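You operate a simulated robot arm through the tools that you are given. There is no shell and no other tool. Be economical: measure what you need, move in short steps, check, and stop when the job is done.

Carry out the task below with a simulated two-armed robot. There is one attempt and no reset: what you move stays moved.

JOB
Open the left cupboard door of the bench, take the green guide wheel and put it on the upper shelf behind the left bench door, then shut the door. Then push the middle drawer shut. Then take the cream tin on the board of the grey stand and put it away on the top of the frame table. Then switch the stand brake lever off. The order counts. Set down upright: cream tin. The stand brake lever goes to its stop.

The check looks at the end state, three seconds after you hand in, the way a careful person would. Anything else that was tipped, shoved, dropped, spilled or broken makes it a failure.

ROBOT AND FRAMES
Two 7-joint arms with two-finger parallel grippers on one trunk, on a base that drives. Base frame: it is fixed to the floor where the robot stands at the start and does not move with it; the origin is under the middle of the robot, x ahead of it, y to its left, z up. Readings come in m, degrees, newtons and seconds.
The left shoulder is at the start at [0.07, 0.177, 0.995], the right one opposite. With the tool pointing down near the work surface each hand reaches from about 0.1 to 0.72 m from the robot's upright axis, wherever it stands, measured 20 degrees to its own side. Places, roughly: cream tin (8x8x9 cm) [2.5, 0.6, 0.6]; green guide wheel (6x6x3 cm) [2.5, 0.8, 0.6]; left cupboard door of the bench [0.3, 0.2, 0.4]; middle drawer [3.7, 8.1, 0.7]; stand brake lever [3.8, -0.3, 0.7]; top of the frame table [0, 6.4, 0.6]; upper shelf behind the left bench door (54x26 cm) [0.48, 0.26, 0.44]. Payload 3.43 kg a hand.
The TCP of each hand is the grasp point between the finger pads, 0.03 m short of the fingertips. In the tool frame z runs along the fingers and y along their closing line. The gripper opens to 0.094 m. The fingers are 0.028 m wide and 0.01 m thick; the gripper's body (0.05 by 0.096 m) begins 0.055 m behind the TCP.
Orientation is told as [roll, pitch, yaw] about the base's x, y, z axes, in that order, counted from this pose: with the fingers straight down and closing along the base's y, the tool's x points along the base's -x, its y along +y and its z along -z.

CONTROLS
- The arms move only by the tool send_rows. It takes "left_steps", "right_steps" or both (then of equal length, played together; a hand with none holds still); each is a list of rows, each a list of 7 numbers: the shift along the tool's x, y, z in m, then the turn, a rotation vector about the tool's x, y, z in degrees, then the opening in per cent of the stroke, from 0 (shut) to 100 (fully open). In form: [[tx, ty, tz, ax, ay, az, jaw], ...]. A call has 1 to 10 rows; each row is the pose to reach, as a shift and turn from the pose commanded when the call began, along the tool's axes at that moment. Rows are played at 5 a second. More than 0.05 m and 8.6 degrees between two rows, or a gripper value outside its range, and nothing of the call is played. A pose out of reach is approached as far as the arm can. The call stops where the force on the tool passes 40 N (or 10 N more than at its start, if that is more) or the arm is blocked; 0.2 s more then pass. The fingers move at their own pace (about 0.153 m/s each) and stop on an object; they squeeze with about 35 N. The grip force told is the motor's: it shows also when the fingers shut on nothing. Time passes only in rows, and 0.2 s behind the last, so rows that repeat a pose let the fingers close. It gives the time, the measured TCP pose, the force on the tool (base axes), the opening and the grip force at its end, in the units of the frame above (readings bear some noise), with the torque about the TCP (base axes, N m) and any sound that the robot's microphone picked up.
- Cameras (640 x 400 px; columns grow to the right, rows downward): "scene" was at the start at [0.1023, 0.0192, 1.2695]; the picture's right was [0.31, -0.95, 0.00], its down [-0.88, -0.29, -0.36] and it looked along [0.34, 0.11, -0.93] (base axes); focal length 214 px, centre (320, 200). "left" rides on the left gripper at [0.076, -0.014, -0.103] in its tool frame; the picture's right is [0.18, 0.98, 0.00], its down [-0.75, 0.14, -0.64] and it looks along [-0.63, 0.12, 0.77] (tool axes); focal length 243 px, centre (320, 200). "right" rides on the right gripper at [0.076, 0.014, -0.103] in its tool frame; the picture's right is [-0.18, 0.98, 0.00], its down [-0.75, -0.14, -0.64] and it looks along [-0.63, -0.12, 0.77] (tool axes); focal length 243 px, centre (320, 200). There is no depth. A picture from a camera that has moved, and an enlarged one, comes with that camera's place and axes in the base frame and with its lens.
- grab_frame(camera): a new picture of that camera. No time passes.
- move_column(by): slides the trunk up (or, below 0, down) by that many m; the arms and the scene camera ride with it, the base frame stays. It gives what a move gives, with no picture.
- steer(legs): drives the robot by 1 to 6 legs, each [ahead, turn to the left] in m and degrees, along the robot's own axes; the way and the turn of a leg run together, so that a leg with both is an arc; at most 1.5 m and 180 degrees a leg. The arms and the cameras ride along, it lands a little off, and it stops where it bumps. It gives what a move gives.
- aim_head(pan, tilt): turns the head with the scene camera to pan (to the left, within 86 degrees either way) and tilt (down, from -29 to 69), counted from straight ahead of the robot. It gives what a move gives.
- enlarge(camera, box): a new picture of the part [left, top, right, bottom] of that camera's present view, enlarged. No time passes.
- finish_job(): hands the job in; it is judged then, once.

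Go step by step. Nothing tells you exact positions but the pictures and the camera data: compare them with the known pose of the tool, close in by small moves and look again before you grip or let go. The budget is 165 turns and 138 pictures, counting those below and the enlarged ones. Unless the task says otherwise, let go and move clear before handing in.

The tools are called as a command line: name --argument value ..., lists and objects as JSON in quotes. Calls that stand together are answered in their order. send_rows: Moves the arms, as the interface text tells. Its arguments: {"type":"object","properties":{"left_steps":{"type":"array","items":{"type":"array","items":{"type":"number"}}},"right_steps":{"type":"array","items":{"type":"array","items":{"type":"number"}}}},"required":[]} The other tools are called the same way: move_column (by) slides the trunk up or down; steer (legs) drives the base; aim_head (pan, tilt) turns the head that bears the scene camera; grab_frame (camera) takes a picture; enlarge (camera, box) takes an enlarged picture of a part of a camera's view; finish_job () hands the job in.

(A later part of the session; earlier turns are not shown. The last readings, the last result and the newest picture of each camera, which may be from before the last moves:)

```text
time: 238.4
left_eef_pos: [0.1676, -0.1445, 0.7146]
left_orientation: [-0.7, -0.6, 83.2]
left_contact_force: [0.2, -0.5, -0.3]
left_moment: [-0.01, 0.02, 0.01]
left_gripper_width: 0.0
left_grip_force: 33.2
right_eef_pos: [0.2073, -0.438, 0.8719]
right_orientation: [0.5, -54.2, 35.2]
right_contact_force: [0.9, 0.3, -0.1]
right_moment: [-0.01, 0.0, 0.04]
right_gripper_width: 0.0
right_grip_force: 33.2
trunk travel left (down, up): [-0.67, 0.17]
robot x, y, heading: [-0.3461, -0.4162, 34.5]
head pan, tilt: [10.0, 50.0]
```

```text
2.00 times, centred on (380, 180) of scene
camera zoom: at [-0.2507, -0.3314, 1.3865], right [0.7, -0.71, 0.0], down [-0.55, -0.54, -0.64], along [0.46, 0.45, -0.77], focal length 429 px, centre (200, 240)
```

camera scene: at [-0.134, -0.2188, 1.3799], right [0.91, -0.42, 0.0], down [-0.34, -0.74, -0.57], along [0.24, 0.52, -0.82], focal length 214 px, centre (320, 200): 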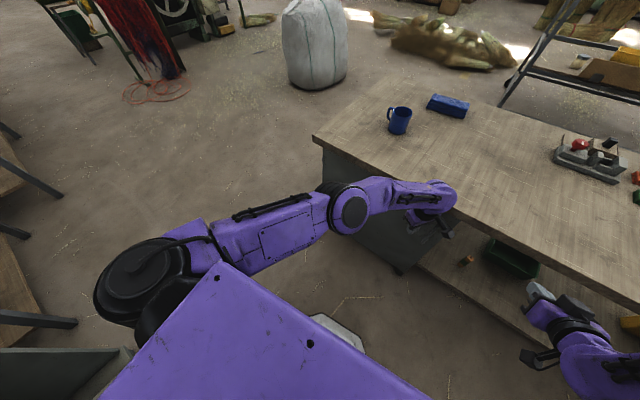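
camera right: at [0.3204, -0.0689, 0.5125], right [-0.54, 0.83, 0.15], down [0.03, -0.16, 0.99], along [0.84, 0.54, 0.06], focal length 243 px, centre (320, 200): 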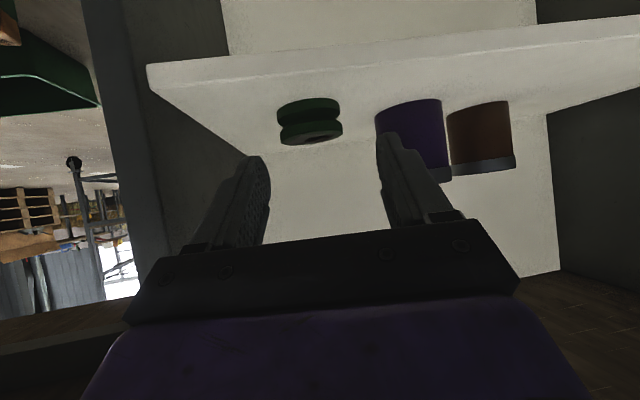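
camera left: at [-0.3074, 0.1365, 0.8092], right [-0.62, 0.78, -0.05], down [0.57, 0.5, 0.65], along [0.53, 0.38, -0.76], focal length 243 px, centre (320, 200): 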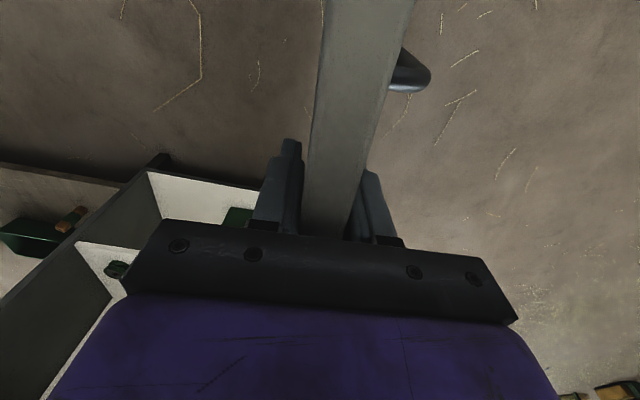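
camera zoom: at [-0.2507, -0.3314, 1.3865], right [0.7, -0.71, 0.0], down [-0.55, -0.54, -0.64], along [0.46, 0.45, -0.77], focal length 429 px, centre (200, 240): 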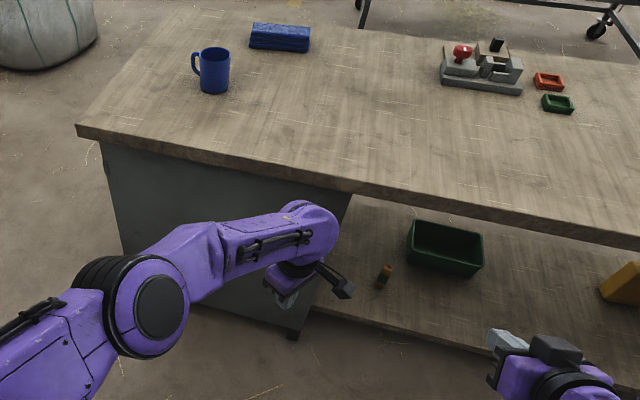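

Backing touched something behind; I ease forward 4 cm and tuck the left arm to see the door.

steer --legs '[[0.05, 0]]'

send_rows --left_steps '[[-0.013, 0.038, -0.015, 0, 0, 4, 0], [-0.026, 0.076, -0.03, 0, 0, 8, 0], [-0.039, 0.114, -0.045, 0, 0, 12, 0], [-0.052, 0.152, -0.06, 0, 0, 16, 0], [-0.065, 0.19, -0.075, 0, 0, 20, 0], [-0.078, 0.228, -0.09, 0, 0, 24, 0], [-0.091, 0.266, -0.1, 0, 0, 28, 0], [-0.104, 0.304, -0.1, 0, 0, 32, 0], [-0.117, 0.342, -0.1, 0, 0, 36, 0], [-0.131, 0.381, -0.1, 0, 0, 38, 0]]'

aim_head --pan 10 --tilt 45

grab_frame --camera "scene"

enlarge --camera "scene" --box '[180, 80, 420, 230]'

```text
time: 239.3
left_eef_pos: [0.2075, -0.1183, 0.7148]
left_orientation: [-0.9, -0.8, 83.1]
left_contact_force: [-0.6, -0.1, -0.3]
left_moment: [0.02, 0.01, -0.01]
left_gripper_width: 0.0
left_grip_force: 32.4
right_eef_pos: [0.2468, -0.4116, 0.8738]
right_orientation: [0.4, -54.2, 35.2]
right_contact_force: [0.4, 0.6, -0.2]
right_moment: [-0.03, 0.0, 0.01]
right_gripper_width: 0.0
right_grip_force: 32.8
trunk travel left (down, up): [-0.67, 0.17]
robot x, y, heading: [-0.3045, -0.3849, 34.6]
head pan, tilt: [10.0, 50.0]
```

```text
time: 241.5
left_eef_pos: [-0.1551, 0.0573, 0.8091]
left_orientation: [-0.2, -1.0, 45.2]
left_contact_force: [0.2, -0.2, 0.0]
left_moment: [0.0, -0.04, 0.03]
left_gripper_width: 0.0
left_grip_force: 32.8
right_eef_pos: [0.2464, -0.4108, 0.8725]
right_orientation: [0.4, -54.1, 35.3]
right_contact_force: [-1.0, 0.4, -0.6]
right_moment: [0.01, -0.03, 0.03]
right_gripper_width: 0.0
right_grip_force: 33.1
trunk travel left (down, up): [-0.67, 0.17]
robot x, y, heading: [-0.3047, -0.3866, 34.4]
head pan, tilt: [10.0, 50.0]
```

```text
time: 242.2
left_eef_pos: [-0.154, 0.0569, 0.81]
left_orientation: [-0.2, -1.1, 45.1]
left_contact_force: [-0.4, 0.0, 0.4]
left_moment: [0.01, 0.0, -0.02]
left_gripper_width: 0.0
left_grip_force: 32.9
right_eef_pos: [0.2479, -0.4113, 0.8713]
right_orientation: [0.4, -54.2, 35.2]
right_contact_force: [0.0, 0.6, -0.2]
right_moment: [0.0, 0.0, 0.0]
right_gripper_width: 0.0
right_grip_force: 33.0
trunk travel left (down, up): [-0.67, 0.17]
robot x, y, heading: [-0.3067, -0.3866, 34.5]
head pan, tilt: [10.0, 45.0]
```

```text
58 pictures are left
camera scene: at [-0.2064, -0.3004, 1.3933], right [0.7, -0.71, 0.0], down [-0.51, -0.5, -0.71], along [0.5, 0.5, -0.71], focal length 214 px, centre (320, 200)
```

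scene: 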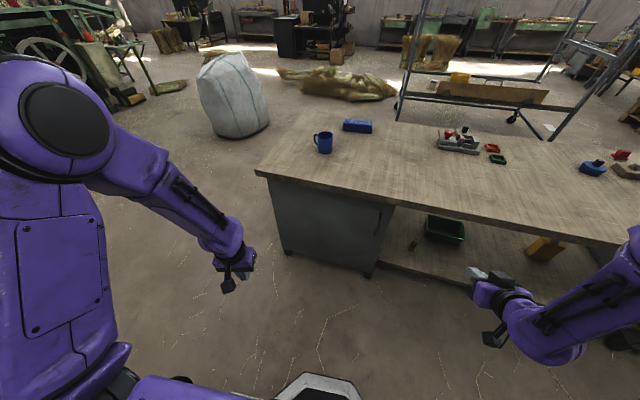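

```text
2.67 times, centred on (300, 155) of scene
camera zoom: at [-0.2064, -0.3004, 1.3933], right [0.7, -0.71, 0.0], down [-0.51, -0.5, -0.71], along [0.5, 0.5, -0.71], focal length 572 px, centre (373, 320)
```

zoom: 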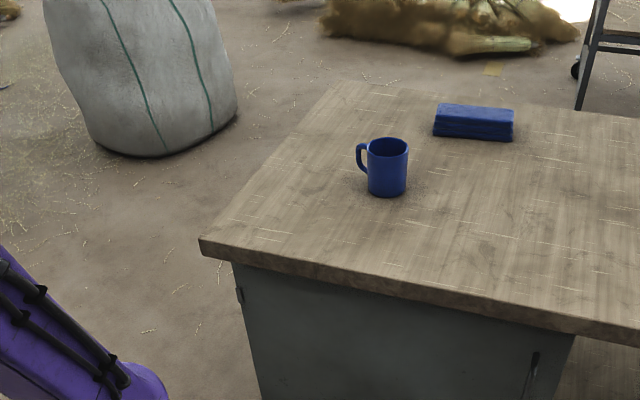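

The door looks shut; I zoom on its free edge to be sure, using a closer crop.

enlarge --camera "scene" --box '[330, 190, 430, 285]'

```text
4.21 times, centred on (380, 238) of scene
camera zoom: at [-0.2064, -0.3004, 1.3933], right [0.7, -0.71, 0.0], down [-0.51, -0.5, -0.71], along [0.5, 0.5, -0.71], focal length 903 px, centre (67, 42)
```

zoom: 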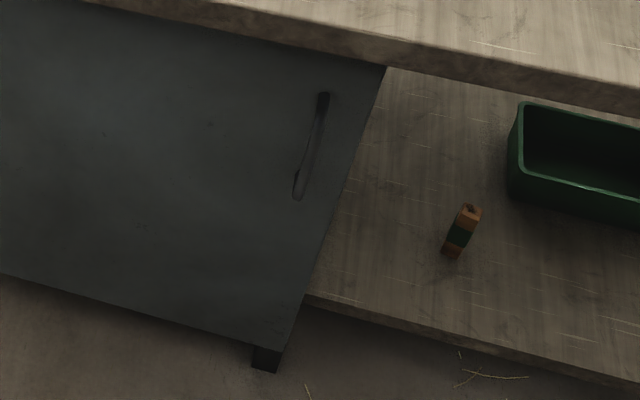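

Geometry says closed within about 1 cm; I give it a confirming push with the right fingertips.

steer --legs '[[0, 25]]'

move_column --by -0.28

grab_frame --camera "right"

```text
time: 243.9
left_eef_pos: [-0.355, 0.0793, 0.8093]
left_orientation: [-0.2, -1.0, 70.0]
left_contact_force: [0.3, 0.7, 0.4]
left_moment: [0.01, 0.01, -0.03]
left_gripper_width: 0.0001
left_grip_force: 33.6
right_eef_pos: [0.2085, -0.1758, 0.8735]
right_orientation: [0.5, -54.2, 60.0]
right_contact_force: [0.1, -0.2, -0.6]
right_moment: [0.01, 0.0, -0.01]
right_gripper_width: 0.0
right_grip_force: 32.5
trunk travel left (down, up): [-0.67, 0.17]
robot x, y, heading: [-0.3051, -0.3866, 59.3]
head pan, tilt: [10.0, 45.0]
```

```text
time: 246.7
left_eef_pos: [-0.3553, 0.0801, 0.5298]
left_orientation: [-0.2, -1.1, 70.2]
left_contact_force: [-0.5, 0.3, 0.2]
left_moment: [0.02, 0.0, 0.01]
left_gripper_width: 0.0003
left_grip_force: 33.3
right_eef_pos: [0.2069, -0.1773, 0.5922]
right_orientation: [0.5, -54.3, 60.0]
right_contact_force: [0.5, -0.4, -0.1]
right_moment: [-0.01, -0.01, 0.01]
right_gripper_width: 0.0
right_grip_force: 32.4
trunk travel left (down, up): [-0.39, 0.45]
robot x, y, heading: [-0.3082, -0.3868, 59.4]
head pan, tilt: [10.0, 45.0]
```

```text
55 pictures are left
camera right: at [0.132, -0.2806, 0.591], right [-0.8, 0.58, 0.15], down [0.09, -0.14, 0.99], along [0.59, 0.8, 0.06], focal length 243 px, centre (320, 200)
```

right: 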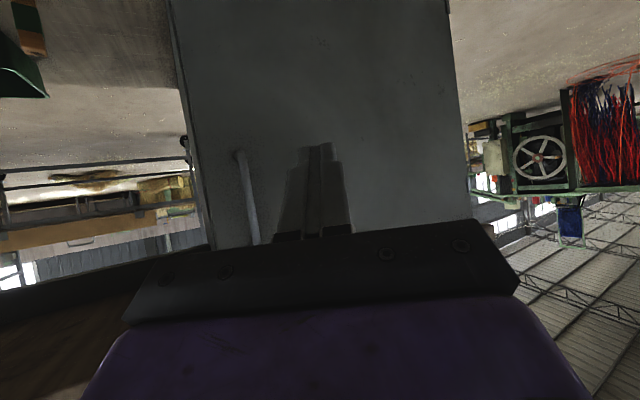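

The door appears flush. I press it in the closing direction until contact.

send_rows --right_steps '[[-0.025, -0.006, 0.035, 0, 0, 0, 0], [-0.05, -0.015, 0.07, 0, 0, 0, 0], [-0.075, -0.03, 0.104, 0, 0, 0, 0], [-0.1, -0.05, 0.139, 0, 0, 0, 0], [-0.115, -0.06, 0.158, 0, 0, 0, 0], [-0.126, -0.07, 0.174, 0, 0, 0, 0], [-0.134, -0.077, 0.185, 0, 0, 0, 0], [-0.142, -0.084, 0.196, 0, 0, 0, 0]]'

grab_frame --camera "right"

```text
time: 248.4
left_eef_pos: [-0.3564, 0.0776, 0.531]
left_orientation: [-0.4, -1.3, 69.8]
left_contact_force: [0.6, 0.2, 0.4]
left_moment: [0.01, -0.01, 0.01]
left_gripper_width: 0.0
left_grip_force: 32.5
right_eef_pos: [0.382, -0.0203, 0.5909]
right_orientation: [0.8, -53.6, 59.8]
right_contact_force: [-20.8, -16.5, 12.2]
right_moment: [0.27, -1.45, -1.46]
right_gripper_width: 0.0002
right_grip_force: 32.8
trunk travel left (down, up): [-0.39, 0.45]
robot x, y, heading: [-0.3037, -0.3882, 59.5]
head pan, tilt: [10.0, 45.0]
stopped in row 8 (right hand): the force on the tool passed its limit at 58 N (the readings are from after the stop); the commanded pose is now the measured one
```

```text
54 pictures are left
camera right: at [0.3064, -0.1243, 0.5908], right [-0.8, 0.58, 0.16], down [0.1, -0.13, 0.99], along [0.59, 0.8, 0.05], focal length 243 px, centre (320, 200)
```

right: 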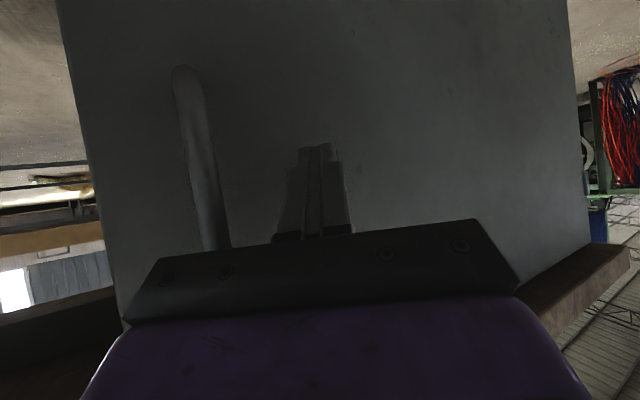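

The door is firmly shut. I withdraw the right hand, raise the trunk for transit, and drive off around the bench's left end.

send_rows --right_steps '[[0.02, 0.018, -0.03, 0, 0, 0, 0], [0.045, 0.036, -0.065, 0, 0, 0, 0], [0.07, 0.055, -0.1, 0, 0, 0, 0], [0.095, 0.07, -0.135, 0, 0, 0, 0], [0.12, 0.078, -0.17, 0, 0, 0, 0]]'

move_column --by 0.42

steer --legs '[[0.17, 0], [0, 59.5], [1.0, 0], [0, -54]]'

aim_head --pan 0 --tilt 15

grab_frame --camera "scene"

```text
time: 249.6
left_eef_pos: [-0.3551, 0.0792, 0.5294]
left_orientation: [-0.2, -1.1, 70.0]
left_contact_force: [0.0, 0.4, 0.2]
left_moment: [0.01, 0.03, 0.0]
left_gripper_width: 0.0
left_grip_force: 33.0
right_eef_pos: [0.216, -0.163, 0.59]
right_orientation: [1.0, -53.4, 59.7]
right_contact_force: [-0.8, -0.2, -0.3]
right_moment: [0.0, 0.0, -0.03]
right_gripper_width: 0.0
right_grip_force: 33.3
trunk travel left (down, up): [-0.39, 0.45]
robot x, y, heading: [-0.3057, -0.3865, 59.0]
head pan, tilt: [10.0, 45.0]
```

```text
refused: 0.42 is not a number from -0.4 to 0.4
```

```text
time: 260.8
left_eef_pos: [-0.7681, 1.0984, 0.529]
left_orientation: [-0.2, -1.1, 74.8]
left_contact_force: [0.3, 0.1, -0.4]
left_moment: [-0.01, -0.02, 0.02]
left_gripper_width: 0.0002
left_grip_force: 32.8
right_eef_pos: [-0.1782, 0.9068, 0.5903]
right_orientation: [1.1, -53.4, 64.5]
right_contact_force: [-0.1, -0.2, -0.4]
right_moment: [-0.01, -0.01, -0.03]
right_gripper_width: 0.0001
right_grip_force: 32.6
trunk travel left (down, up): [-0.39, 0.45]
robot x, y, heading: [-0.6809, 0.6398, 64.1]
head pan, tilt: [10.0, 45.0]
```

```text
time: 261.7
left_eef_pos: [-0.769, 1.0991, 0.5301]
left_orientation: [-0.3, -1.1, 74.8]
left_contact_force: [-0.3, 0.5, 0.1]
left_moment: [0.02, -0.01, -0.02]
left_gripper_width: 0.0001
left_grip_force: 32.8
right_eef_pos: [-0.1777, 0.9073, 0.5916]
right_orientation: [1.0, -53.3, 64.5]
right_contact_force: [0.2, -0.7, 0.2]
right_moment: [0.0, 0.01, 0.0]
right_gripper_width: 0.0002
right_grip_force: 33.2
trunk travel left (down, up): [-0.39, 0.45]
robot x, y, heading: [-0.6775, 0.6363, 63.9]
head pan, tilt: [0.0, 15.0]
```

```text
53 pictures are left
camera scene: at [-0.6176, 0.7688, 1.1601], right [0.9, -0.44, 0.0], down [-0.11, -0.23, -0.97], along [0.42, 0.87, -0.26], focal length 214 px, centre (320, 200)
```

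scene: 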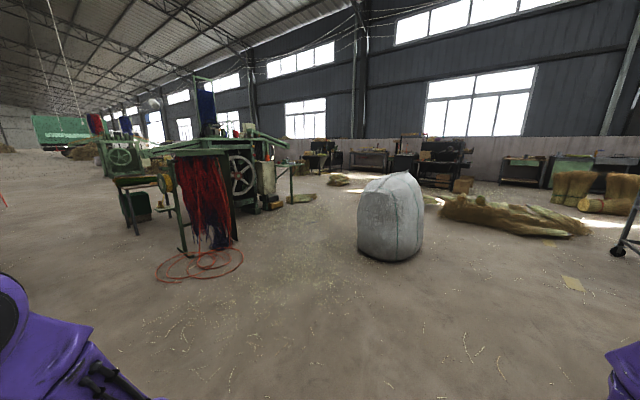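

The floor ahead is open: sack at ≈[0.98,2.31], loom to the left. I raise the trunk and drive past the sack's left, then look toward the drawer.

move_column --by 0.35

steer --legs '[[0, 4.2], [1.1, 0], [1.1, 0], [0, -17], [1.0, 0]]'

grab_frame --camera "scene"

aim_head --pan 60 --tilt 15

grab_frame --camera "scene"

```text
time: 265.1
left_eef_pos: [-0.7689, 1.0997, 0.8792]
left_orientation: [-0.2, -1.1, 74.8]
left_contact_force: [1.2, 0.6, -0.3]
left_moment: [0.01, 0.01, -0.03]
left_gripper_width: 0.0
left_grip_force: 32.8
right_eef_pos: [-0.1784, 0.9072, 0.9405]
right_orientation: [1.0, -53.4, 64.5]
right_contact_force: [0.8, 0.5, -1.0]
right_moment: [-0.01, 0.01, 0.0]
right_gripper_width: 0.0001
right_grip_force: 32.7
trunk travel left (down, up): [-0.74, 0.1]
robot x, y, heading: [-0.6788, 0.6373, 64.3]
head pan, tilt: [0.0, 15.0]
```

```text
time: 282.1
left_eef_pos: [0.866, 3.8701, 0.8798]
left_orientation: [-0.1, -1.0, 61.1]
left_contact_force: [-0.3, -0.1, 0.1]
left_moment: [0.01, -0.02, 0.0]
left_gripper_width: 0.0
left_grip_force: 32.7
right_eef_pos: [1.3943, 3.5427, 0.939]
right_orientation: [1.0, -53.4, 50.7]
right_contact_force: [0.8, -0.8, 0.2]
right_moment: [0.0, 0.03, -0.03]
right_gripper_width: 0.0
right_grip_force: 33.0
trunk travel left (down, up): [-0.74, 0.1]
robot x, y, heading: [0.8419, 3.4028, 50.2]
head pan, tilt: [0.0, 15.0]
```

```text
52 pictures are left
camera scene: at [0.9335, 3.5133, 1.5102], right [0.77, -0.64, 0.0], down [-0.17, -0.2, -0.97], along [0.62, 0.74, -0.26], focal length 214 px, centre (320, 200)
```

scene: 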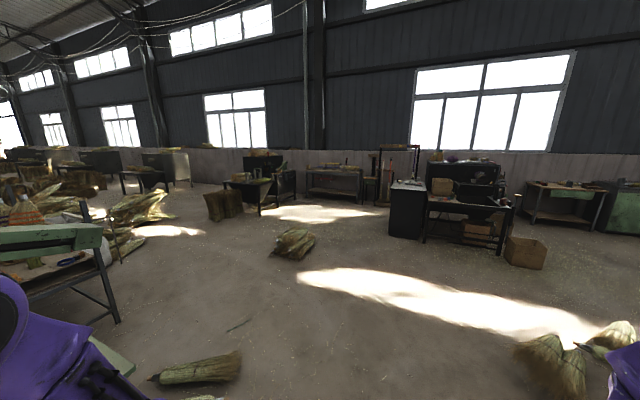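

```text
time: 283.4
left_eef_pos: [0.8669, 3.8701, 0.8791]
left_orientation: [-0.2, -1.1, 61.2]
left_contact_force: [0.2, 0.2, 0.1]
left_moment: [-0.03, 0.03, 0.0]
left_gripper_width: 0.0
left_grip_force: 33.0
right_eef_pos: [1.3937, 3.5428, 0.9402]
right_orientation: [1.0, -53.3, 50.7]
right_contact_force: [-0.1, -0.4, 0.2]
right_moment: [-0.02, 0.0, -0.03]
right_gripper_width: 0.0
right_grip_force: 32.5
trunk travel left (down, up): [-0.74, 0.1]
robot x, y, heading: [0.8438, 3.4008, 50.2]
head pan, tilt: [60.0, 15.0]
```

```text
51 pictures are left
camera scene: at [0.8417, 3.5293, 1.5102], right [0.94, 0.35, 0.0], down [0.09, -0.24, -0.97], along [-0.33, 0.91, -0.26], focal length 214 px, centre (320, 200)
```

scene: 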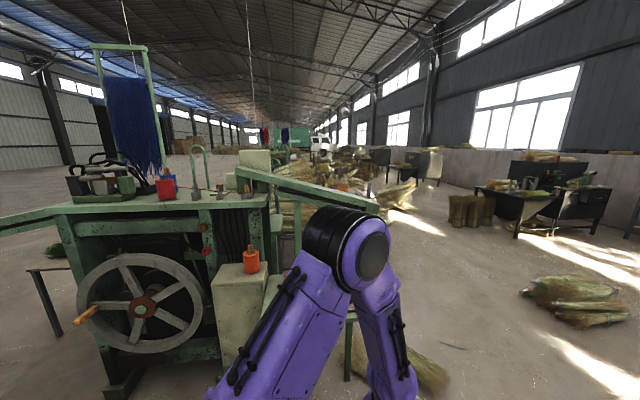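

The middle drawer should be at the dark desk ahead-left; I zoom there.

aim_head --pan 5 --tilt 15

enlarge --camera "scene" --box '[230, 130, 390, 230]'

```text
time: 284.7
left_eef_pos: [0.8665, 3.8708, 0.8787]
left_orientation: [-0.2, -1.1, 61.2]
left_contact_force: [0.9, -0.6, 0.1]
left_moment: [-0.01, 0.0, 0.0]
left_gripper_width: 0.0001
left_grip_force: 33.1
right_eef_pos: [1.3932, 3.5435, 0.9412]
right_orientation: [1.0, -53.3, 50.6]
right_contact_force: [-0.3, 0.4, -0.1]
right_moment: [0.03, 0.01, 0.01]
right_gripper_width: 0.0
right_grip_force: 33.1
trunk travel left (down, up): [-0.74, 0.1]
robot x, y, heading: [0.8429, 3.3996, 50.2]
head pan, tilt: [5.0, 15.0]
```

```text
4.00 times, centred on (310, 180) of scene
camera zoom: at [0.927, 3.5185, 1.5102], right [0.82, -0.57, 0.0], down [-0.15, -0.21, -0.97], along [0.55, 0.79, -0.26], focal length 858 px, centre (360, 280)
```

zoom: 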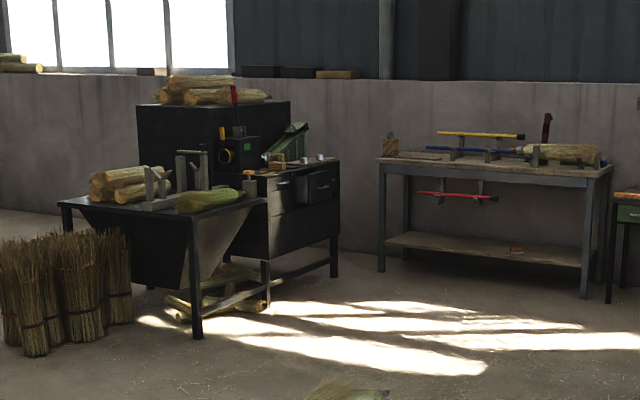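

The dark desk with three drawers in a row is it (middle one pulled out), near [3.73,8.0]. I drive closer, keeping clear of the straw bundles.

steer --legs '[[0, -8.3], [1.1, 0], [1.1, 0], [1.0, 0], [0, 40]]'

grab_frame --camera "scene"

```text
time: 302.6
left_eef_pos: [2.9427, 5.9157, 0.8784]
left_orientation: [-0.2, -1.1, 94.8]
left_contact_force: [-0.4, -1.0, -0.1]
left_moment: [0.01, 0.02, 0.0]
left_gripper_width: 0.0
left_grip_force: 33.0
right_eef_pos: [3.5619, 5.9382, 0.9412]
right_orientation: [1.0, -53.4, 84.6]
right_contact_force: [0.8, 0.7, 0.4]
right_moment: [0.01, 0.01, 0.02]
right_gripper_width: 0.0
right_grip_force: 32.8
trunk travel left (down, up): [-0.74, 0.1]
robot x, y, heading: [3.1824, 5.5141, 83.8]
head pan, tilt: [5.0, 15.0]
```

```text
49 pictures are left
camera scene: at [3.1896, 5.6587, 1.5102], right [1.0, -0.02, 0.0], down [0.0, -0.26, -0.97], along [0.01, 0.97, -0.26], focal length 214 px, centre (320, 200)
```

scene: 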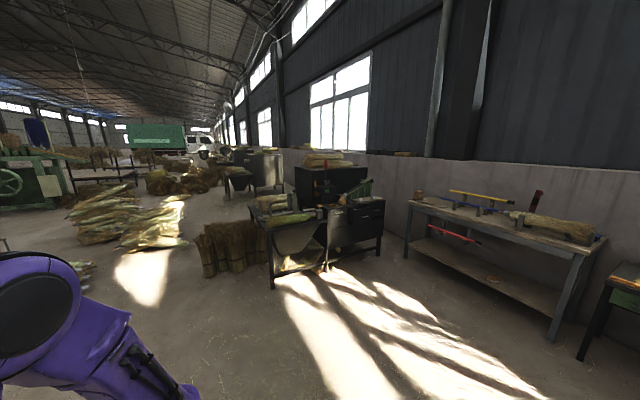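

enlarge --camera "scene" --box '[250, 160, 410, 260]'

```text
4.00 times, centred on (330, 210) of scene
camera zoom: at [3.1896, 5.6587, 1.5102], right [1.0, -0.02, 0.0], down [0.0, -0.26, -0.97], along [0.01, 0.97, -0.26], focal length 858 px, centre (280, 160)
```

zoom: 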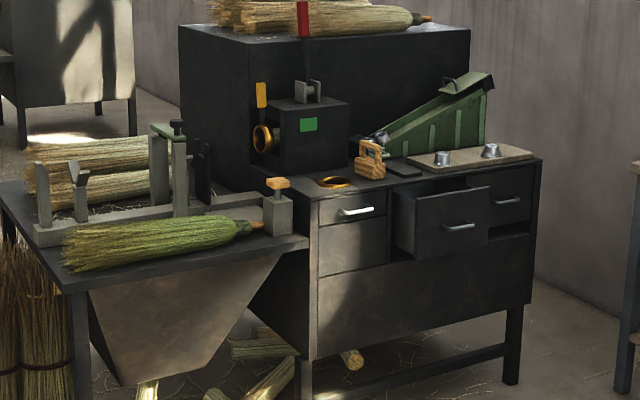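

Desk front faces direction [0.48,-0.88]; the middle drawer is pulled out about 12 cm with its panel near [3.67,7.98]. I drive to a point squarely in front of it.

steer --legs '[[0, -17.4], [0.8, 0], [0.8, 0], [0, 52.4]]'

aim_head --pan -12 --tilt 35

grab_frame --camera "scene"

```text
time: 314.3
left_eef_pos: [3.3858, 7.2157, 0.8788]
left_orientation: [-0.2, -1.0, 130.1]
left_contact_force: [0.3, 0.8, 0.2]
left_moment: [-0.03, 0.01, 0.02]
left_gripper_width: 0.0
left_grip_force: 33.3
right_eef_pos: [3.8814, 7.5919, 0.9398]
right_orientation: [1.0, -53.4, 119.7]
right_contact_force: [0.4, -0.4, 0.4]
right_moment: [0.0, 0.03, 0.03]
right_gripper_width: 0.0001
right_grip_force: 32.8
trunk travel left (down, up): [-0.74, 0.1]
robot x, y, heading: [3.8111, 7.0258, 119.3]
head pan, tilt: [5.0, 15.0]
```

```text
time: 315.1
left_eef_pos: [3.3876, 7.2161, 0.8793]
left_orientation: [-0.2, -1.0, 130.2]
left_contact_force: [-0.1, -0.6, 0.1]
left_moment: [0.0, 0.02, 0.01]
left_gripper_width: 0.0
left_grip_force: 33.1
right_eef_pos: [3.8807, 7.5918, 0.9399]
right_orientation: [1.0, -53.4, 119.6]
right_contact_force: [0.4, 0.8, -0.4]
right_moment: [0.01, 0.0, 0.0]
right_gripper_width: 0.0
right_grip_force: 32.7
trunk travel left (down, up): [-0.74, 0.1]
robot x, y, heading: [3.8143, 7.0235, 119.4]
head pan, tilt: [-12.0, 35.0]
```

```text
47 pictures are left
camera scene: at [3.7636, 7.1555, 1.4782], right [0.95, 0.3, 0.0], down [0.17, -0.55, -0.82], along [-0.24, 0.78, -0.57], focal length 214 px, centre (320, 200)
```

scene: 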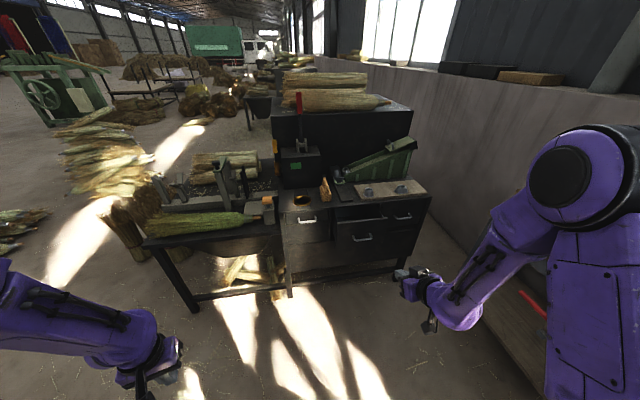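

Panel centre ≈[3.735,7.974,0.71]. I lower the trunk and extend the right (closed) hand toward it.

move_column --by -0.22

send_rows --right_steps '[[-0.0215, -0.01, 0.029, 0, 0, 0, 0], [-0.043, -0.02, 0.058, 0, 0, 0, 0], [-0.064, -0.03, 0.087, 0, 0, 0, 0], [-0.086, -0.04, 0.116, 0, 0, 0, 0], [-0.107, -0.05, 0.1445, 0, 0, 0, 0]]'

grab_frame --camera "right"

grab_frame --camera "scene"

```text
time: 317.4
left_eef_pos: [3.3863, 7.2153, 0.6586]
left_orientation: [-0.3, -1.0, 130.1]
left_contact_force: [-0.3, 0.8, 0.0]
left_moment: [0.02, -0.01, -0.02]
left_gripper_width: 0.0
left_grip_force: 33.2
right_eef_pos: [3.8797, 7.592, 0.7211]
right_orientation: [1.0, -53.4, 119.7]
right_contact_force: [0.6, 0.6, -0.1]
right_moment: [0.0, -0.03, 0.01]
right_gripper_width: 0.0001
right_grip_force: 32.7
trunk travel left (down, up): [-0.52, 0.32]
robot x, y, heading: [3.8139, 7.0269, 119.4]
head pan, tilt: [-12.0, 35.0]
```

```text
time: 318.6
left_eef_pos: [3.386, 7.2158, 0.6588]
left_orientation: [0.0, -1.0, 130.0]
left_contact_force: [0.2, -0.3, 0.1]
left_moment: [-0.02, -0.02, 0.04]
left_gripper_width: 0.0
left_grip_force: 33.3
right_eef_pos: [3.8312, 7.7706, 0.7186]
right_orientation: [1.2, -53.4, 119.7]
right_contact_force: [-0.8, 0.4, -0.9]
right_moment: [-0.01, 0.01, 0.04]
right_gripper_width: 0.0001
right_grip_force: 33.3
trunk travel left (down, up): [-0.52, 0.32]
robot x, y, heading: [3.8169, 7.0254, 119.3]
head pan, tilt: [-12.0, 35.0]
```

```text
46 pictures are left
camera right: at [3.8847, 7.6542, 0.7188], right [-0.9, -0.4, 0.16], down [0.16, 0.02, 0.99], along [-0.4, 0.91, 0.05], focal length 243 px, centre (320, 200)
```

right: 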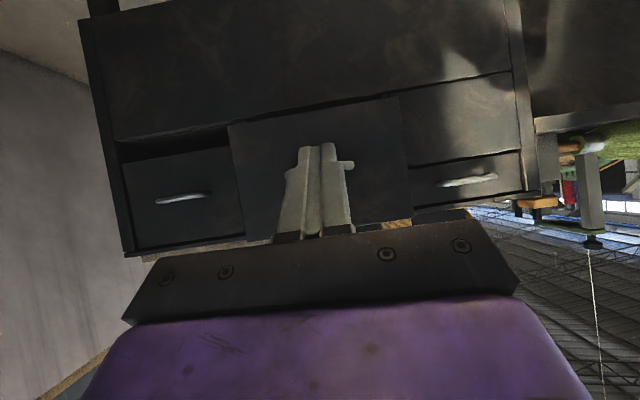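

```text
45 pictures are left
camera scene: at [3.7639, 7.1567, 1.2581], right [0.95, 0.3, 0.0], down [0.17, -0.55, -0.82], along [-0.24, 0.78, -0.57], focal length 214 px, centre (320, 200)
```

scene: 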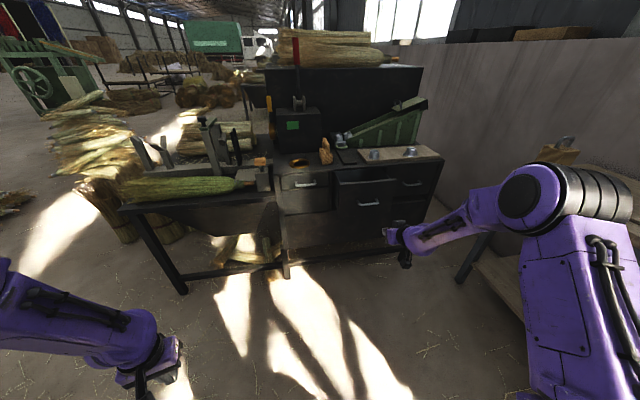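

The fingertips face the middle panel's centre, at handle height. I raise 3.5 cm to press on the panel above the handle and drive forward.

move_column --by 0.035

steer --legs '[[0.27, 0]]'

grab_frame --camera "right"

```text
time: 319.4
left_eef_pos: [3.3863, 7.2167, 0.6943]
left_orientation: [-0.2, -1.0, 130.1]
left_contact_force: [0.4, 0.4, 0.3]
left_moment: [-0.02, 0.01, 0.0]
left_gripper_width: 0.0
left_grip_force: 33.3
right_eef_pos: [3.8316, 7.7708, 0.7531]
right_orientation: [1.0, -53.3, 119.8]
right_contact_force: [0.7, -0.2, 0.1]
right_moment: [0.0, -0.02, 0.02]
right_gripper_width: 0.0001
right_grip_force: 32.6
trunk travel left (down, up): [-0.555, 0.285]
robot x, y, heading: [3.8164, 7.0251, 119.5]
head pan, tilt: [-12.0, 35.0]
```

```text
time: 321.3
left_eef_pos: [3.2534, 7.4485, 0.6941]
left_orientation: [-0.1, -0.9, 130.4]
left_contact_force: [-0.1, -0.2, -0.5]
left_moment: [0.0, -0.01, 0.01]
left_gripper_width: 0.0001
left_grip_force: 32.9
right_eef_pos: [3.6964, 8.0058, 0.7529]
right_orientation: [1.0, -53.3, 119.8]
right_contact_force: [0.1, -0.4, -0.3]
right_moment: [0.01, -0.02, 0.0]
right_gripper_width: 0.0
right_grip_force: 32.5
trunk travel left (down, up): [-0.555, 0.285]
robot x, y, heading: [3.6833, 7.2627, 119.4]
head pan, tilt: [-12.0, 35.0]
```

```text
44 pictures are left
camera right: at [3.7502, 7.888, 0.7542], right [-0.9, -0.41, 0.16], down [0.16, 0.02, 0.99], along [-0.41, 0.91, 0.05], focal length 243 px, centre (320, 200)
```

right: 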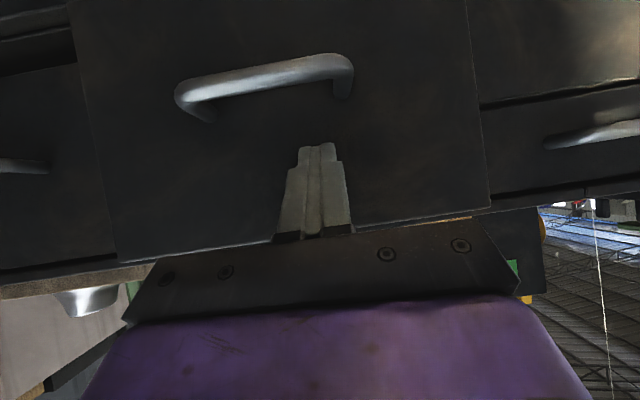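

No contact yet; I push on with the arm in small steps until the drawer stops.

send_rows --right_steps '[[-0.012, 0, 0.016, 0, 0, 0, 0], [-0.024, 0, 0.032, 0, 0, 0, 0], [-0.036, 0, 0.048, 0, 0, 0, 0], [-0.048, 0, 0.064, 0, 0, 0, 0], [-0.06, 0, 0.08, 0, 0, 0, 0], [-0.072, 0, 0.096, 0, 0, 0, 0]]'

grab_frame --camera "right"

```text
time: 322.3
left_eef_pos: [3.2566, 7.4445, 0.6966]
left_orientation: [-0.5, -1.4, 130.0]
left_contact_force: [0.6, 0.8, 0.3]
left_moment: [0.0, -0.03, -0.05]
left_gripper_width: 0.0
left_grip_force: 33.1
right_eef_pos: [3.6659, 8.0578, 0.7525]
right_orientation: [0.9, -52.6, 119.9]
right_contact_force: [0.9, -5.1, -1.7]
right_moment: [0.34, 0.07, -0.13]
right_gripper_width: 0.0001
right_grip_force: 32.5
trunk travel left (down, up): [-0.555, 0.285]
robot x, y, heading: [3.6815, 7.2621, 119.2]
head pan, tilt: [-12.0, 35.0]
stopped in row 4 (right hand): the force on the tool passed its limit at 54 N (the readings are from after the stop); the commanded pose is now the measured one
```

```text
43 pictures are left
camera right: at [3.718, 7.9421, 0.7548], right [-0.9, -0.4, 0.15], down [0.15, 0.03, 0.99], along [-0.4, 0.91, 0.03], focal length 243 px, centre (320, 200)
```

right: 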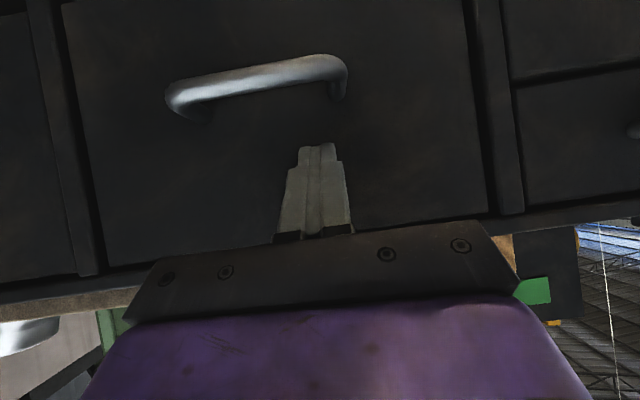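

The panel now sits flush within the frame. One more confirming push.

send_rows --right_steps '[[-0.004, 0, 0.0055, 0, 0, 0, 0], [-0.008, 0, 0.011, 0, 0, 0, 0], [-0.012, 0, 0.016, 0, 0, 0, 0], [-0.016, 0, 0.021, 0, 0, 0, 0]]'

send_rows --right_steps '[[0.024, 0, -0.032, 0, 0, 0, 0], [0.048, 0, -0.064, 0, 0, 0, 0], [0.072, 0, -0.096, 0, 0, 0, 0]]'

steer --legs '[[-0.3, 0]]'

enlarge --camera "scene" --box '[250, 140, 450, 265]'

```text
time: 322.6
left_eef_pos: [3.2572, 7.4463, 0.6957]
left_orientation: [-0.3, -1.4, 130.0]
left_contact_force: [0.0, 0.5, -0.7]
left_moment: [0.01, 0.01, 0.0]
left_gripper_width: 0.0
left_grip_force: 32.9
right_eef_pos: [3.6662, 8.0589, 0.7498]
right_orientation: [0.9, -52.3, 119.8]
right_contact_force: [11.2, -28.8, 16.5]
right_moment: [0.29, 0.15, 0.17]
right_gripper_width: 0.0003
right_grip_force: 32.7
trunk travel left (down, up): [-0.555, 0.285]
robot x, y, heading: [3.6829, 7.2575, 119.1]
head pan, tilt: [-12.0, 35.0]
stopped in row 1 (right hand): the force on the tool passed its limit at 42 N (the readings are from after the stop); the commanded pose is now the measured one
```

```text
time: 323.4
left_eef_pos: [3.2555, 7.449, 0.6938]
left_orientation: [-0.2, -1.1, 130.1]
left_contact_force: [0.8, -1.2, 0.0]
left_moment: [0.02, -0.02, 0.0]
left_gripper_width: 0.0001
left_grip_force: 32.9
right_eef_pos: [3.7256, 7.9605, 0.748]
right_orientation: [1.1, -52.1, 119.9]
right_contact_force: [0.4, -0.7, 0.1]
right_moment: [0.02, 0.01, 0.02]
right_gripper_width: 0.0
right_grip_force: 32.8
trunk travel left (down, up): [-0.555, 0.285]
robot x, y, heading: [3.6831, 7.2615, 119.2]
head pan, tilt: [-12.0, 35.0]
```

```text
time: 325.4
left_eef_pos: [3.4018, 7.1891, 0.6944]
left_orientation: [-0.2, -1.0, 129.4]
left_contact_force: [0.3, -0.4, 0.8]
left_moment: [-0.03, -0.01, 0.04]
left_gripper_width: 0.0002
left_grip_force: 33.5
right_eef_pos: [3.8791, 7.6962, 0.7487]
right_orientation: [1.1, -52.1, 119.1]
right_contact_force: [0.6, -0.6, -0.5]
right_moment: [0.0, -0.01, -0.01]
right_gripper_width: 0.0002
right_grip_force: 32.1
trunk travel left (down, up): [-0.555, 0.285]
robot x, y, heading: [3.8319, 6.9984, 118.5]
head pan, tilt: [-12.0, 35.0]
```

```text
3.20 times, centred on (350, 202) of scene
camera zoom: at [3.7802, 7.1241, 1.2933], right [0.96, 0.28, 0.0], down [0.16, -0.55, -0.82], along [-0.23, 0.79, -0.57], focal length 686 px, centre (224, 192)
```

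zoom: 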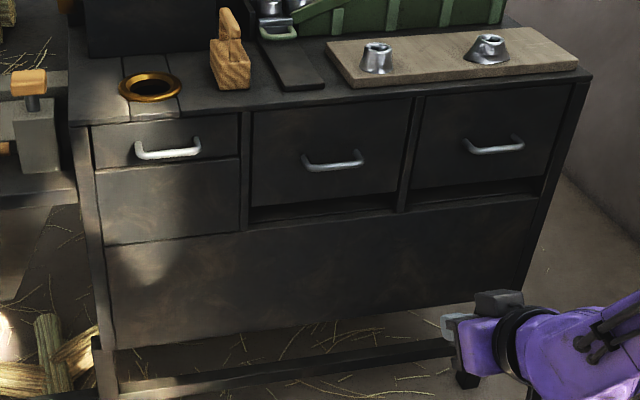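

The middle drawer is shut. Now I drive back toward the grey stand (between sack and straw pile), trunk raised.

move_column --by 0.2

steer --legs '[[0, 128.7], [0.8, 0], [0.8, 0], [0, -11.6], [1.15, 0], [1.1, 0]]'

aim_head --pan 0 --tilt 20

grab_frame --camera "scene"

aim_head --pan -86 --tilt 20

grab_frame --camera "scene"

```text
time: 327.6
left_eef_pos: [3.402, 7.1887, 0.8946]
left_orientation: [-0.2, -1.1, 129.4]
left_contact_force: [0.6, -0.5, -0.5]
left_moment: [0.03, 0.04, -0.01]
left_gripper_width: 0.0001
left_grip_force: 33.4
right_eef_pos: [3.8795, 7.6975, 0.9474]
right_orientation: [1.1, -52.2, 119.2]
right_contact_force: [-0.3, 0.0, -0.6]
right_moment: [0.0, 0.0, -0.01]
right_gripper_width: 0.0001
right_grip_force: 32.3
trunk travel left (down, up): [-0.755, 0.085]
robot x, y, heading: [3.8297, 6.99, 118.6]
head pan, tilt: [-12.0, 35.0]
```

```text
time: 352.6
left_eef_pos: [1.9503, 3.1882, 0.8939]
left_orientation: [-0.2, -1.0, -113.5]
left_contact_force: [-0.9, -0.6, -0.3]
left_moment: [-0.01, -0.02, -0.01]
left_gripper_width: 0.0002
left_grip_force: 33.1
right_eef_pos: [1.2834, 3.3819, 0.9479]
right_orientation: [1.0, -52.1, -123.8]
right_contact_force: [-0.1, 0.2, 0.1]
right_moment: [-0.03, 0.0, -0.02]
right_gripper_width: 0.0
right_grip_force: 33.4
trunk travel left (down, up): [-0.755, 0.085]
robot x, y, heading: [1.9349, 3.6532, -124.4]
head pan, tilt: [-12.0, 35.0]
```

```text
time: 353.3
left_eef_pos: [1.9493, 3.1882, 0.8944]
left_orientation: [-0.2, -1.0, -113.6]
left_contact_force: [0.3, -0.4, -0.7]
left_moment: [0.0, -0.02, -0.05]
left_gripper_width: 0.0
left_grip_force: 33.0
right_eef_pos: [1.2818, 3.3831, 0.9476]
right_orientation: [1.1, -52.1, -123.8]
right_contact_force: [0.8, 0.1, -0.2]
right_moment: [-0.05, -0.02, 0.01]
right_gripper_width: 0.0001
right_grip_force: 33.1
trunk travel left (down, up): [-0.755, 0.085]
robot x, y, heading: [1.9295, 3.661, -124.6]
head pan, tilt: [0.0, 20.0]
```

```text
41 pictures are left
camera scene: at [1.8475, 3.5404, 1.5169], right [-0.82, 0.57, 0.0], down [0.19, 0.28, -0.94], along [-0.53, -0.77, -0.34], focal length 214 px, centre (320, 200)
```

scene: 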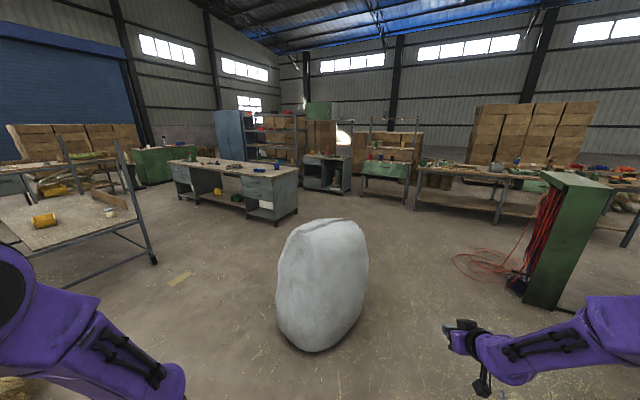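

```text
time: 354.9
left_eef_pos: [1.9497, 3.1882, 0.8943]
left_orientation: [-0.2, -1.0, -113.6]
left_contact_force: [-0.5, 0.3, 0.1]
left_moment: [0.01, -0.01, -0.03]
left_gripper_width: 0.0
left_grip_force: 33.3
right_eef_pos: [1.2831, 3.3819, 0.9466]
right_orientation: [1.0, -52.1, -123.8]
right_contact_force: [0.1, -0.2, -0.2]
right_moment: [0.0, 0.03, -0.04]
right_gripper_width: 0.0
right_grip_force: 33.6
trunk travel left (down, up): [-0.755, 0.085]
robot x, y, heading: [1.9297, 3.6546, -124.5]
head pan, tilt: [-85.9, 20.0]
```

```text
40 pictures are left
camera scene: at [1.8201, 3.6643, 1.517], right [0.51, 0.86, 0.0], down [0.3, -0.17, -0.94], along [-0.81, 0.48, -0.34], focal length 214 px, centre (320, 200)
```

scene: 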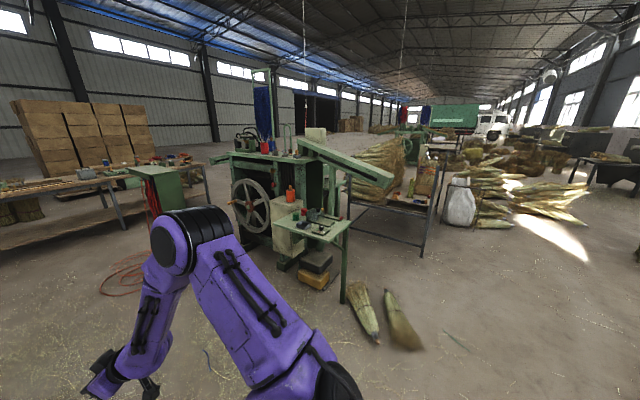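

I can see the stand with the tin (left) and the frame table behind the loom. I zoom on the frame table to plan the placing.

enlarge --camera "scene" --box '[310, 120, 510, 245]'

```text
3.20 times, centred on (410, 182) of scene
camera zoom: at [1.8201, 3.6643, 1.517], right [0.51, 0.86, 0.0], down [0.3, -0.17, -0.94], along [-0.81, 0.48, -0.34], focal length 686 px, centre (32, 256)
```

zoom: 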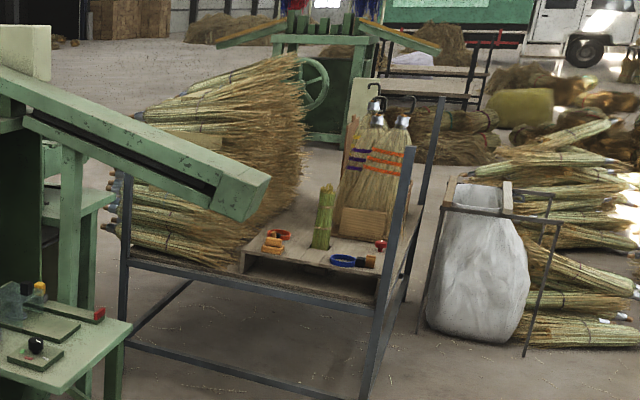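

I tuck the right hand and drive between sack and straw to the stand's aisle.

send_rows --right_steps '[[0.03, 0, -0.04, 0, 0, 0, 0], [0.06, 0, -0.08, 0, 0, 0, 0], [0.09, 0, -0.12, 0, 0, 0, 0], [0.119, 0, -0.16, 0, 0, 0, 0]]'

steer --legs '[[0, 35.5], [1.5, 0], [0, -36], [1.1, 0], [0, 50], [0.75, 0]]'

steer --legs '[[0, 103]]'

aim_head --pan -5 --tilt 40

grab_frame --camera "scene"

```text
time: 355.9
left_eef_pos: [1.9506, 3.1899, 0.8948]
left_orientation: [-0.2, -1.1, -113.5]
left_contact_force: [0.1, 0.1, 0.3]
left_moment: [0.01, 0.02, -0.02]
left_gripper_width: 0.0
left_grip_force: 33.2
right_eef_pos: [1.3858, 3.5486, 0.953]
right_orientation: [1.1, -52.2, -123.8]
right_contact_force: [-0.6, -0.6, -0.2]
right_moment: [-0.01, 0.0, -0.04]
right_gripper_width: 0.0
right_grip_force: 33.0
right hand out of reach, approached as far as the arm can: row 4
trunk travel left (down, up): [-0.755, 0.085]
robot x, y, heading: [1.9293, 3.6595, -124.4]
head pan, tilt: [-85.9, 20.0]
```

```text
time: 378.1
left_eef_pos: [1.9194, 0.1834, 0.8938]
left_orientation: [-0.2, -1.2, -63.0]
left_contact_force: [0.2, 1.0, 0.3]
left_moment: [-0.02, -0.01, 0.02]
left_gripper_width: 0.0
left_grip_force: 33.4
right_eef_pos: [1.2833, -0.025, 0.9524]
right_orientation: [1.0, -52.2, -73.3]
right_contact_force: [-0.1, -0.2, 0.6]
right_moment: [-0.03, 0.03, -0.01]
right_gripper_width: 0.0
right_grip_force: 33.3
trunk travel left (down, up): [-0.755, 0.085]
robot x, y, heading: [1.5436, 0.462, -73.7]
head pan, tilt: [-85.9, 20.0]
```

```text
time: 383.0
left_eef_pos: [1.7001, 0.9061, 0.8933]
left_orientation: [-0.2, -1.0, 44.2]
left_contact_force: [0.0, 1.8, 0.7]
left_moment: [0.01, -0.03, -0.01]
left_gripper_width: 0.0
left_grip_force: 32.9
right_eef_pos: [2.0901, 0.3616, 0.9518]
right_orientation: [1.1, -52.1, 34.0]
right_contact_force: [-0.2, -0.1, 0.5]
right_moment: [0.02, -0.01, 0.01]
right_gripper_width: 0.0001
right_grip_force: 33.5
trunk travel left (down, up): [-0.755, 0.085]
robot x, y, heading: [1.5421, 0.4666, 33.4]
head pan, tilt: [-85.9, 20.0]
```

```text
time: 384.6
left_eef_pos: [1.7004, 0.906, 0.8958]
left_orientation: [-0.2, -1.0, 44.3]
left_contact_force: [0.1, 0.9, -1.1]
left_moment: [0.01, 0.01, 0.0]
left_gripper_width: 0.0
left_grip_force: 33.1
right_eef_pos: [2.0904, 0.3629, 0.9514]
right_orientation: [1.1, -52.1, 34.1]
right_contact_force: [0.1, 0.0, -0.1]
right_moment: [0.0, 0.03, -0.01]
right_gripper_width: 0.0
right_grip_force: 32.9
trunk travel left (down, up): [-0.755, 0.085]
robot x, y, heading: [1.5431, 0.4635, 33.5]
head pan, tilt: [-5.0, 40.0]
```

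```text
38 pictures are left
camera scene: at [1.66, 0.5339, 1.4856], right [0.47, -0.88, 0.0], down [-0.57, -0.31, -0.77], along [0.67, 0.36, -0.64], focal length 214 px, centre (320, 200)
```

scene: 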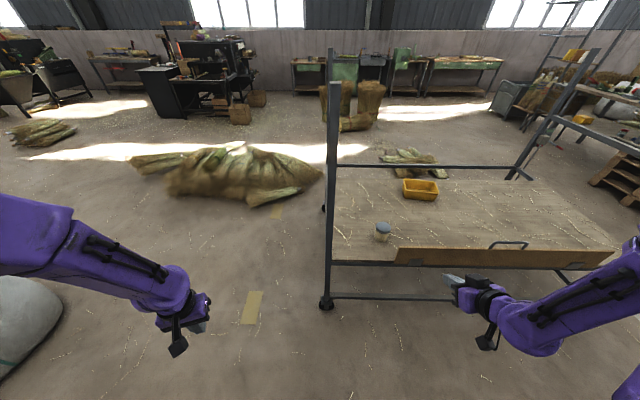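

The tin is at ≈[2.48,0.61]. I turn the right hand fingers-down, then move the base so the hand comes over it.

send_rows --right_steps '[[0, 0, 0, 0, 8.5, 0, 50], [0, 0, 0, 0, 17, 0, 100], [0, 0, 0, 0, 25.5, 0, 100], [0, 0, 0, 0, 34, 0, 100], [0, 0, 0, 0, 42.5, 0, 100], [0, 0, 0, 0, 52, 0, 100]]'

steer --legs '[[0, -8.5], [0.33, 0]]'

grab_frame --camera "right"

grab_frame --camera "scene"

```text
refused: row 6 steps farther than a row can; nothing moved
```

```text
time: 387.4
left_eef_pos: [2.0585, 1.0173, 0.8933]
left_orientation: [-0.2, -1.2, 36.0]
left_contact_force: [0.3, 0.5, -0.6]
left_moment: [-0.04, 0.01, -0.01]
left_gripper_width: 0.0001
left_grip_force: 33.5
right_eef_pos: [2.3653, 0.4215, 0.9528]
right_orientation: [1.1, -52.1, 25.7]
right_contact_force: [0.6, -0.1, 0.1]
right_moment: [0.0, -0.02, -0.04]
right_gripper_width: 0.0
right_grip_force: 33.0
trunk travel left (down, up): [-0.755, 0.085]
robot x, y, heading: [1.8372, 0.6022, 25.2]
head pan, tilt: [-5.0, 40.0]
```

```text
37 pictures are left
camera right: at [2.244, 0.377, 0.9559], right [-0.34, 0.93, 0.16], down [0.03, -0.16, 0.99], along [0.94, 0.34, 0.03], focal length 243 px, centre (320, 200)
```

right: 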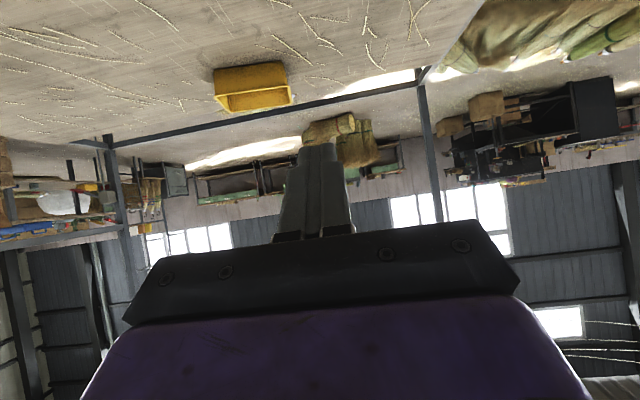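

```text
36 pictures are left
camera scene: at [1.9634, 0.6536, 1.4857], right [0.34, -0.94, 0.0], down [-0.6, -0.22, -0.77], along [0.72, 0.26, -0.64], focal length 214 px, centre (320, 200)
```

scene: 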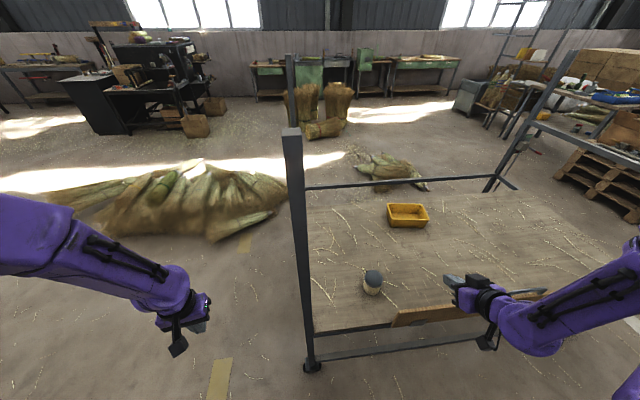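

I rotate the right hand fingers-down in allowed steps and open it.

send_rows --right_steps '[[0, 0, 0, 0, 8, 0, 50], [0, 0, 0, 0, 16, 0, 100], [0, 0, 0, 0, 24, 0, 100], [0, 0, 0, 0, 32, 0, 100], [0, 0, 0, 0, 40, 0, 100], [0, 0, 0, 0, 48, 0, 100], [0, 0, 0, 0, 52.2, 0, 100]]'

```text
time: 389.0
left_eef_pos: [2.058, 1.0165, 0.8937]
left_orientation: [-0.2, -0.9, 36.1]
left_contact_force: [-0.2, 0.1, 0.4]
left_moment: [0.02, -0.01, 0.01]
left_gripper_width: 0.0001
left_grip_force: 32.9
right_eef_pos: [2.3658, 0.422, 0.9516]
right_orientation: [0.8, 0.1, 26.6]
right_contact_force: [-0.2, 0.5, -0.4]
right_moment: [-0.02, -0.03, -0.03]
right_gripper_width: 0.094
right_grip_force: 0.1
trunk travel left (down, up): [-0.755, 0.085]
robot x, y, heading: [1.8418, 0.5969, 25.2]
head pan, tilt: [-5.0, 40.0]
```

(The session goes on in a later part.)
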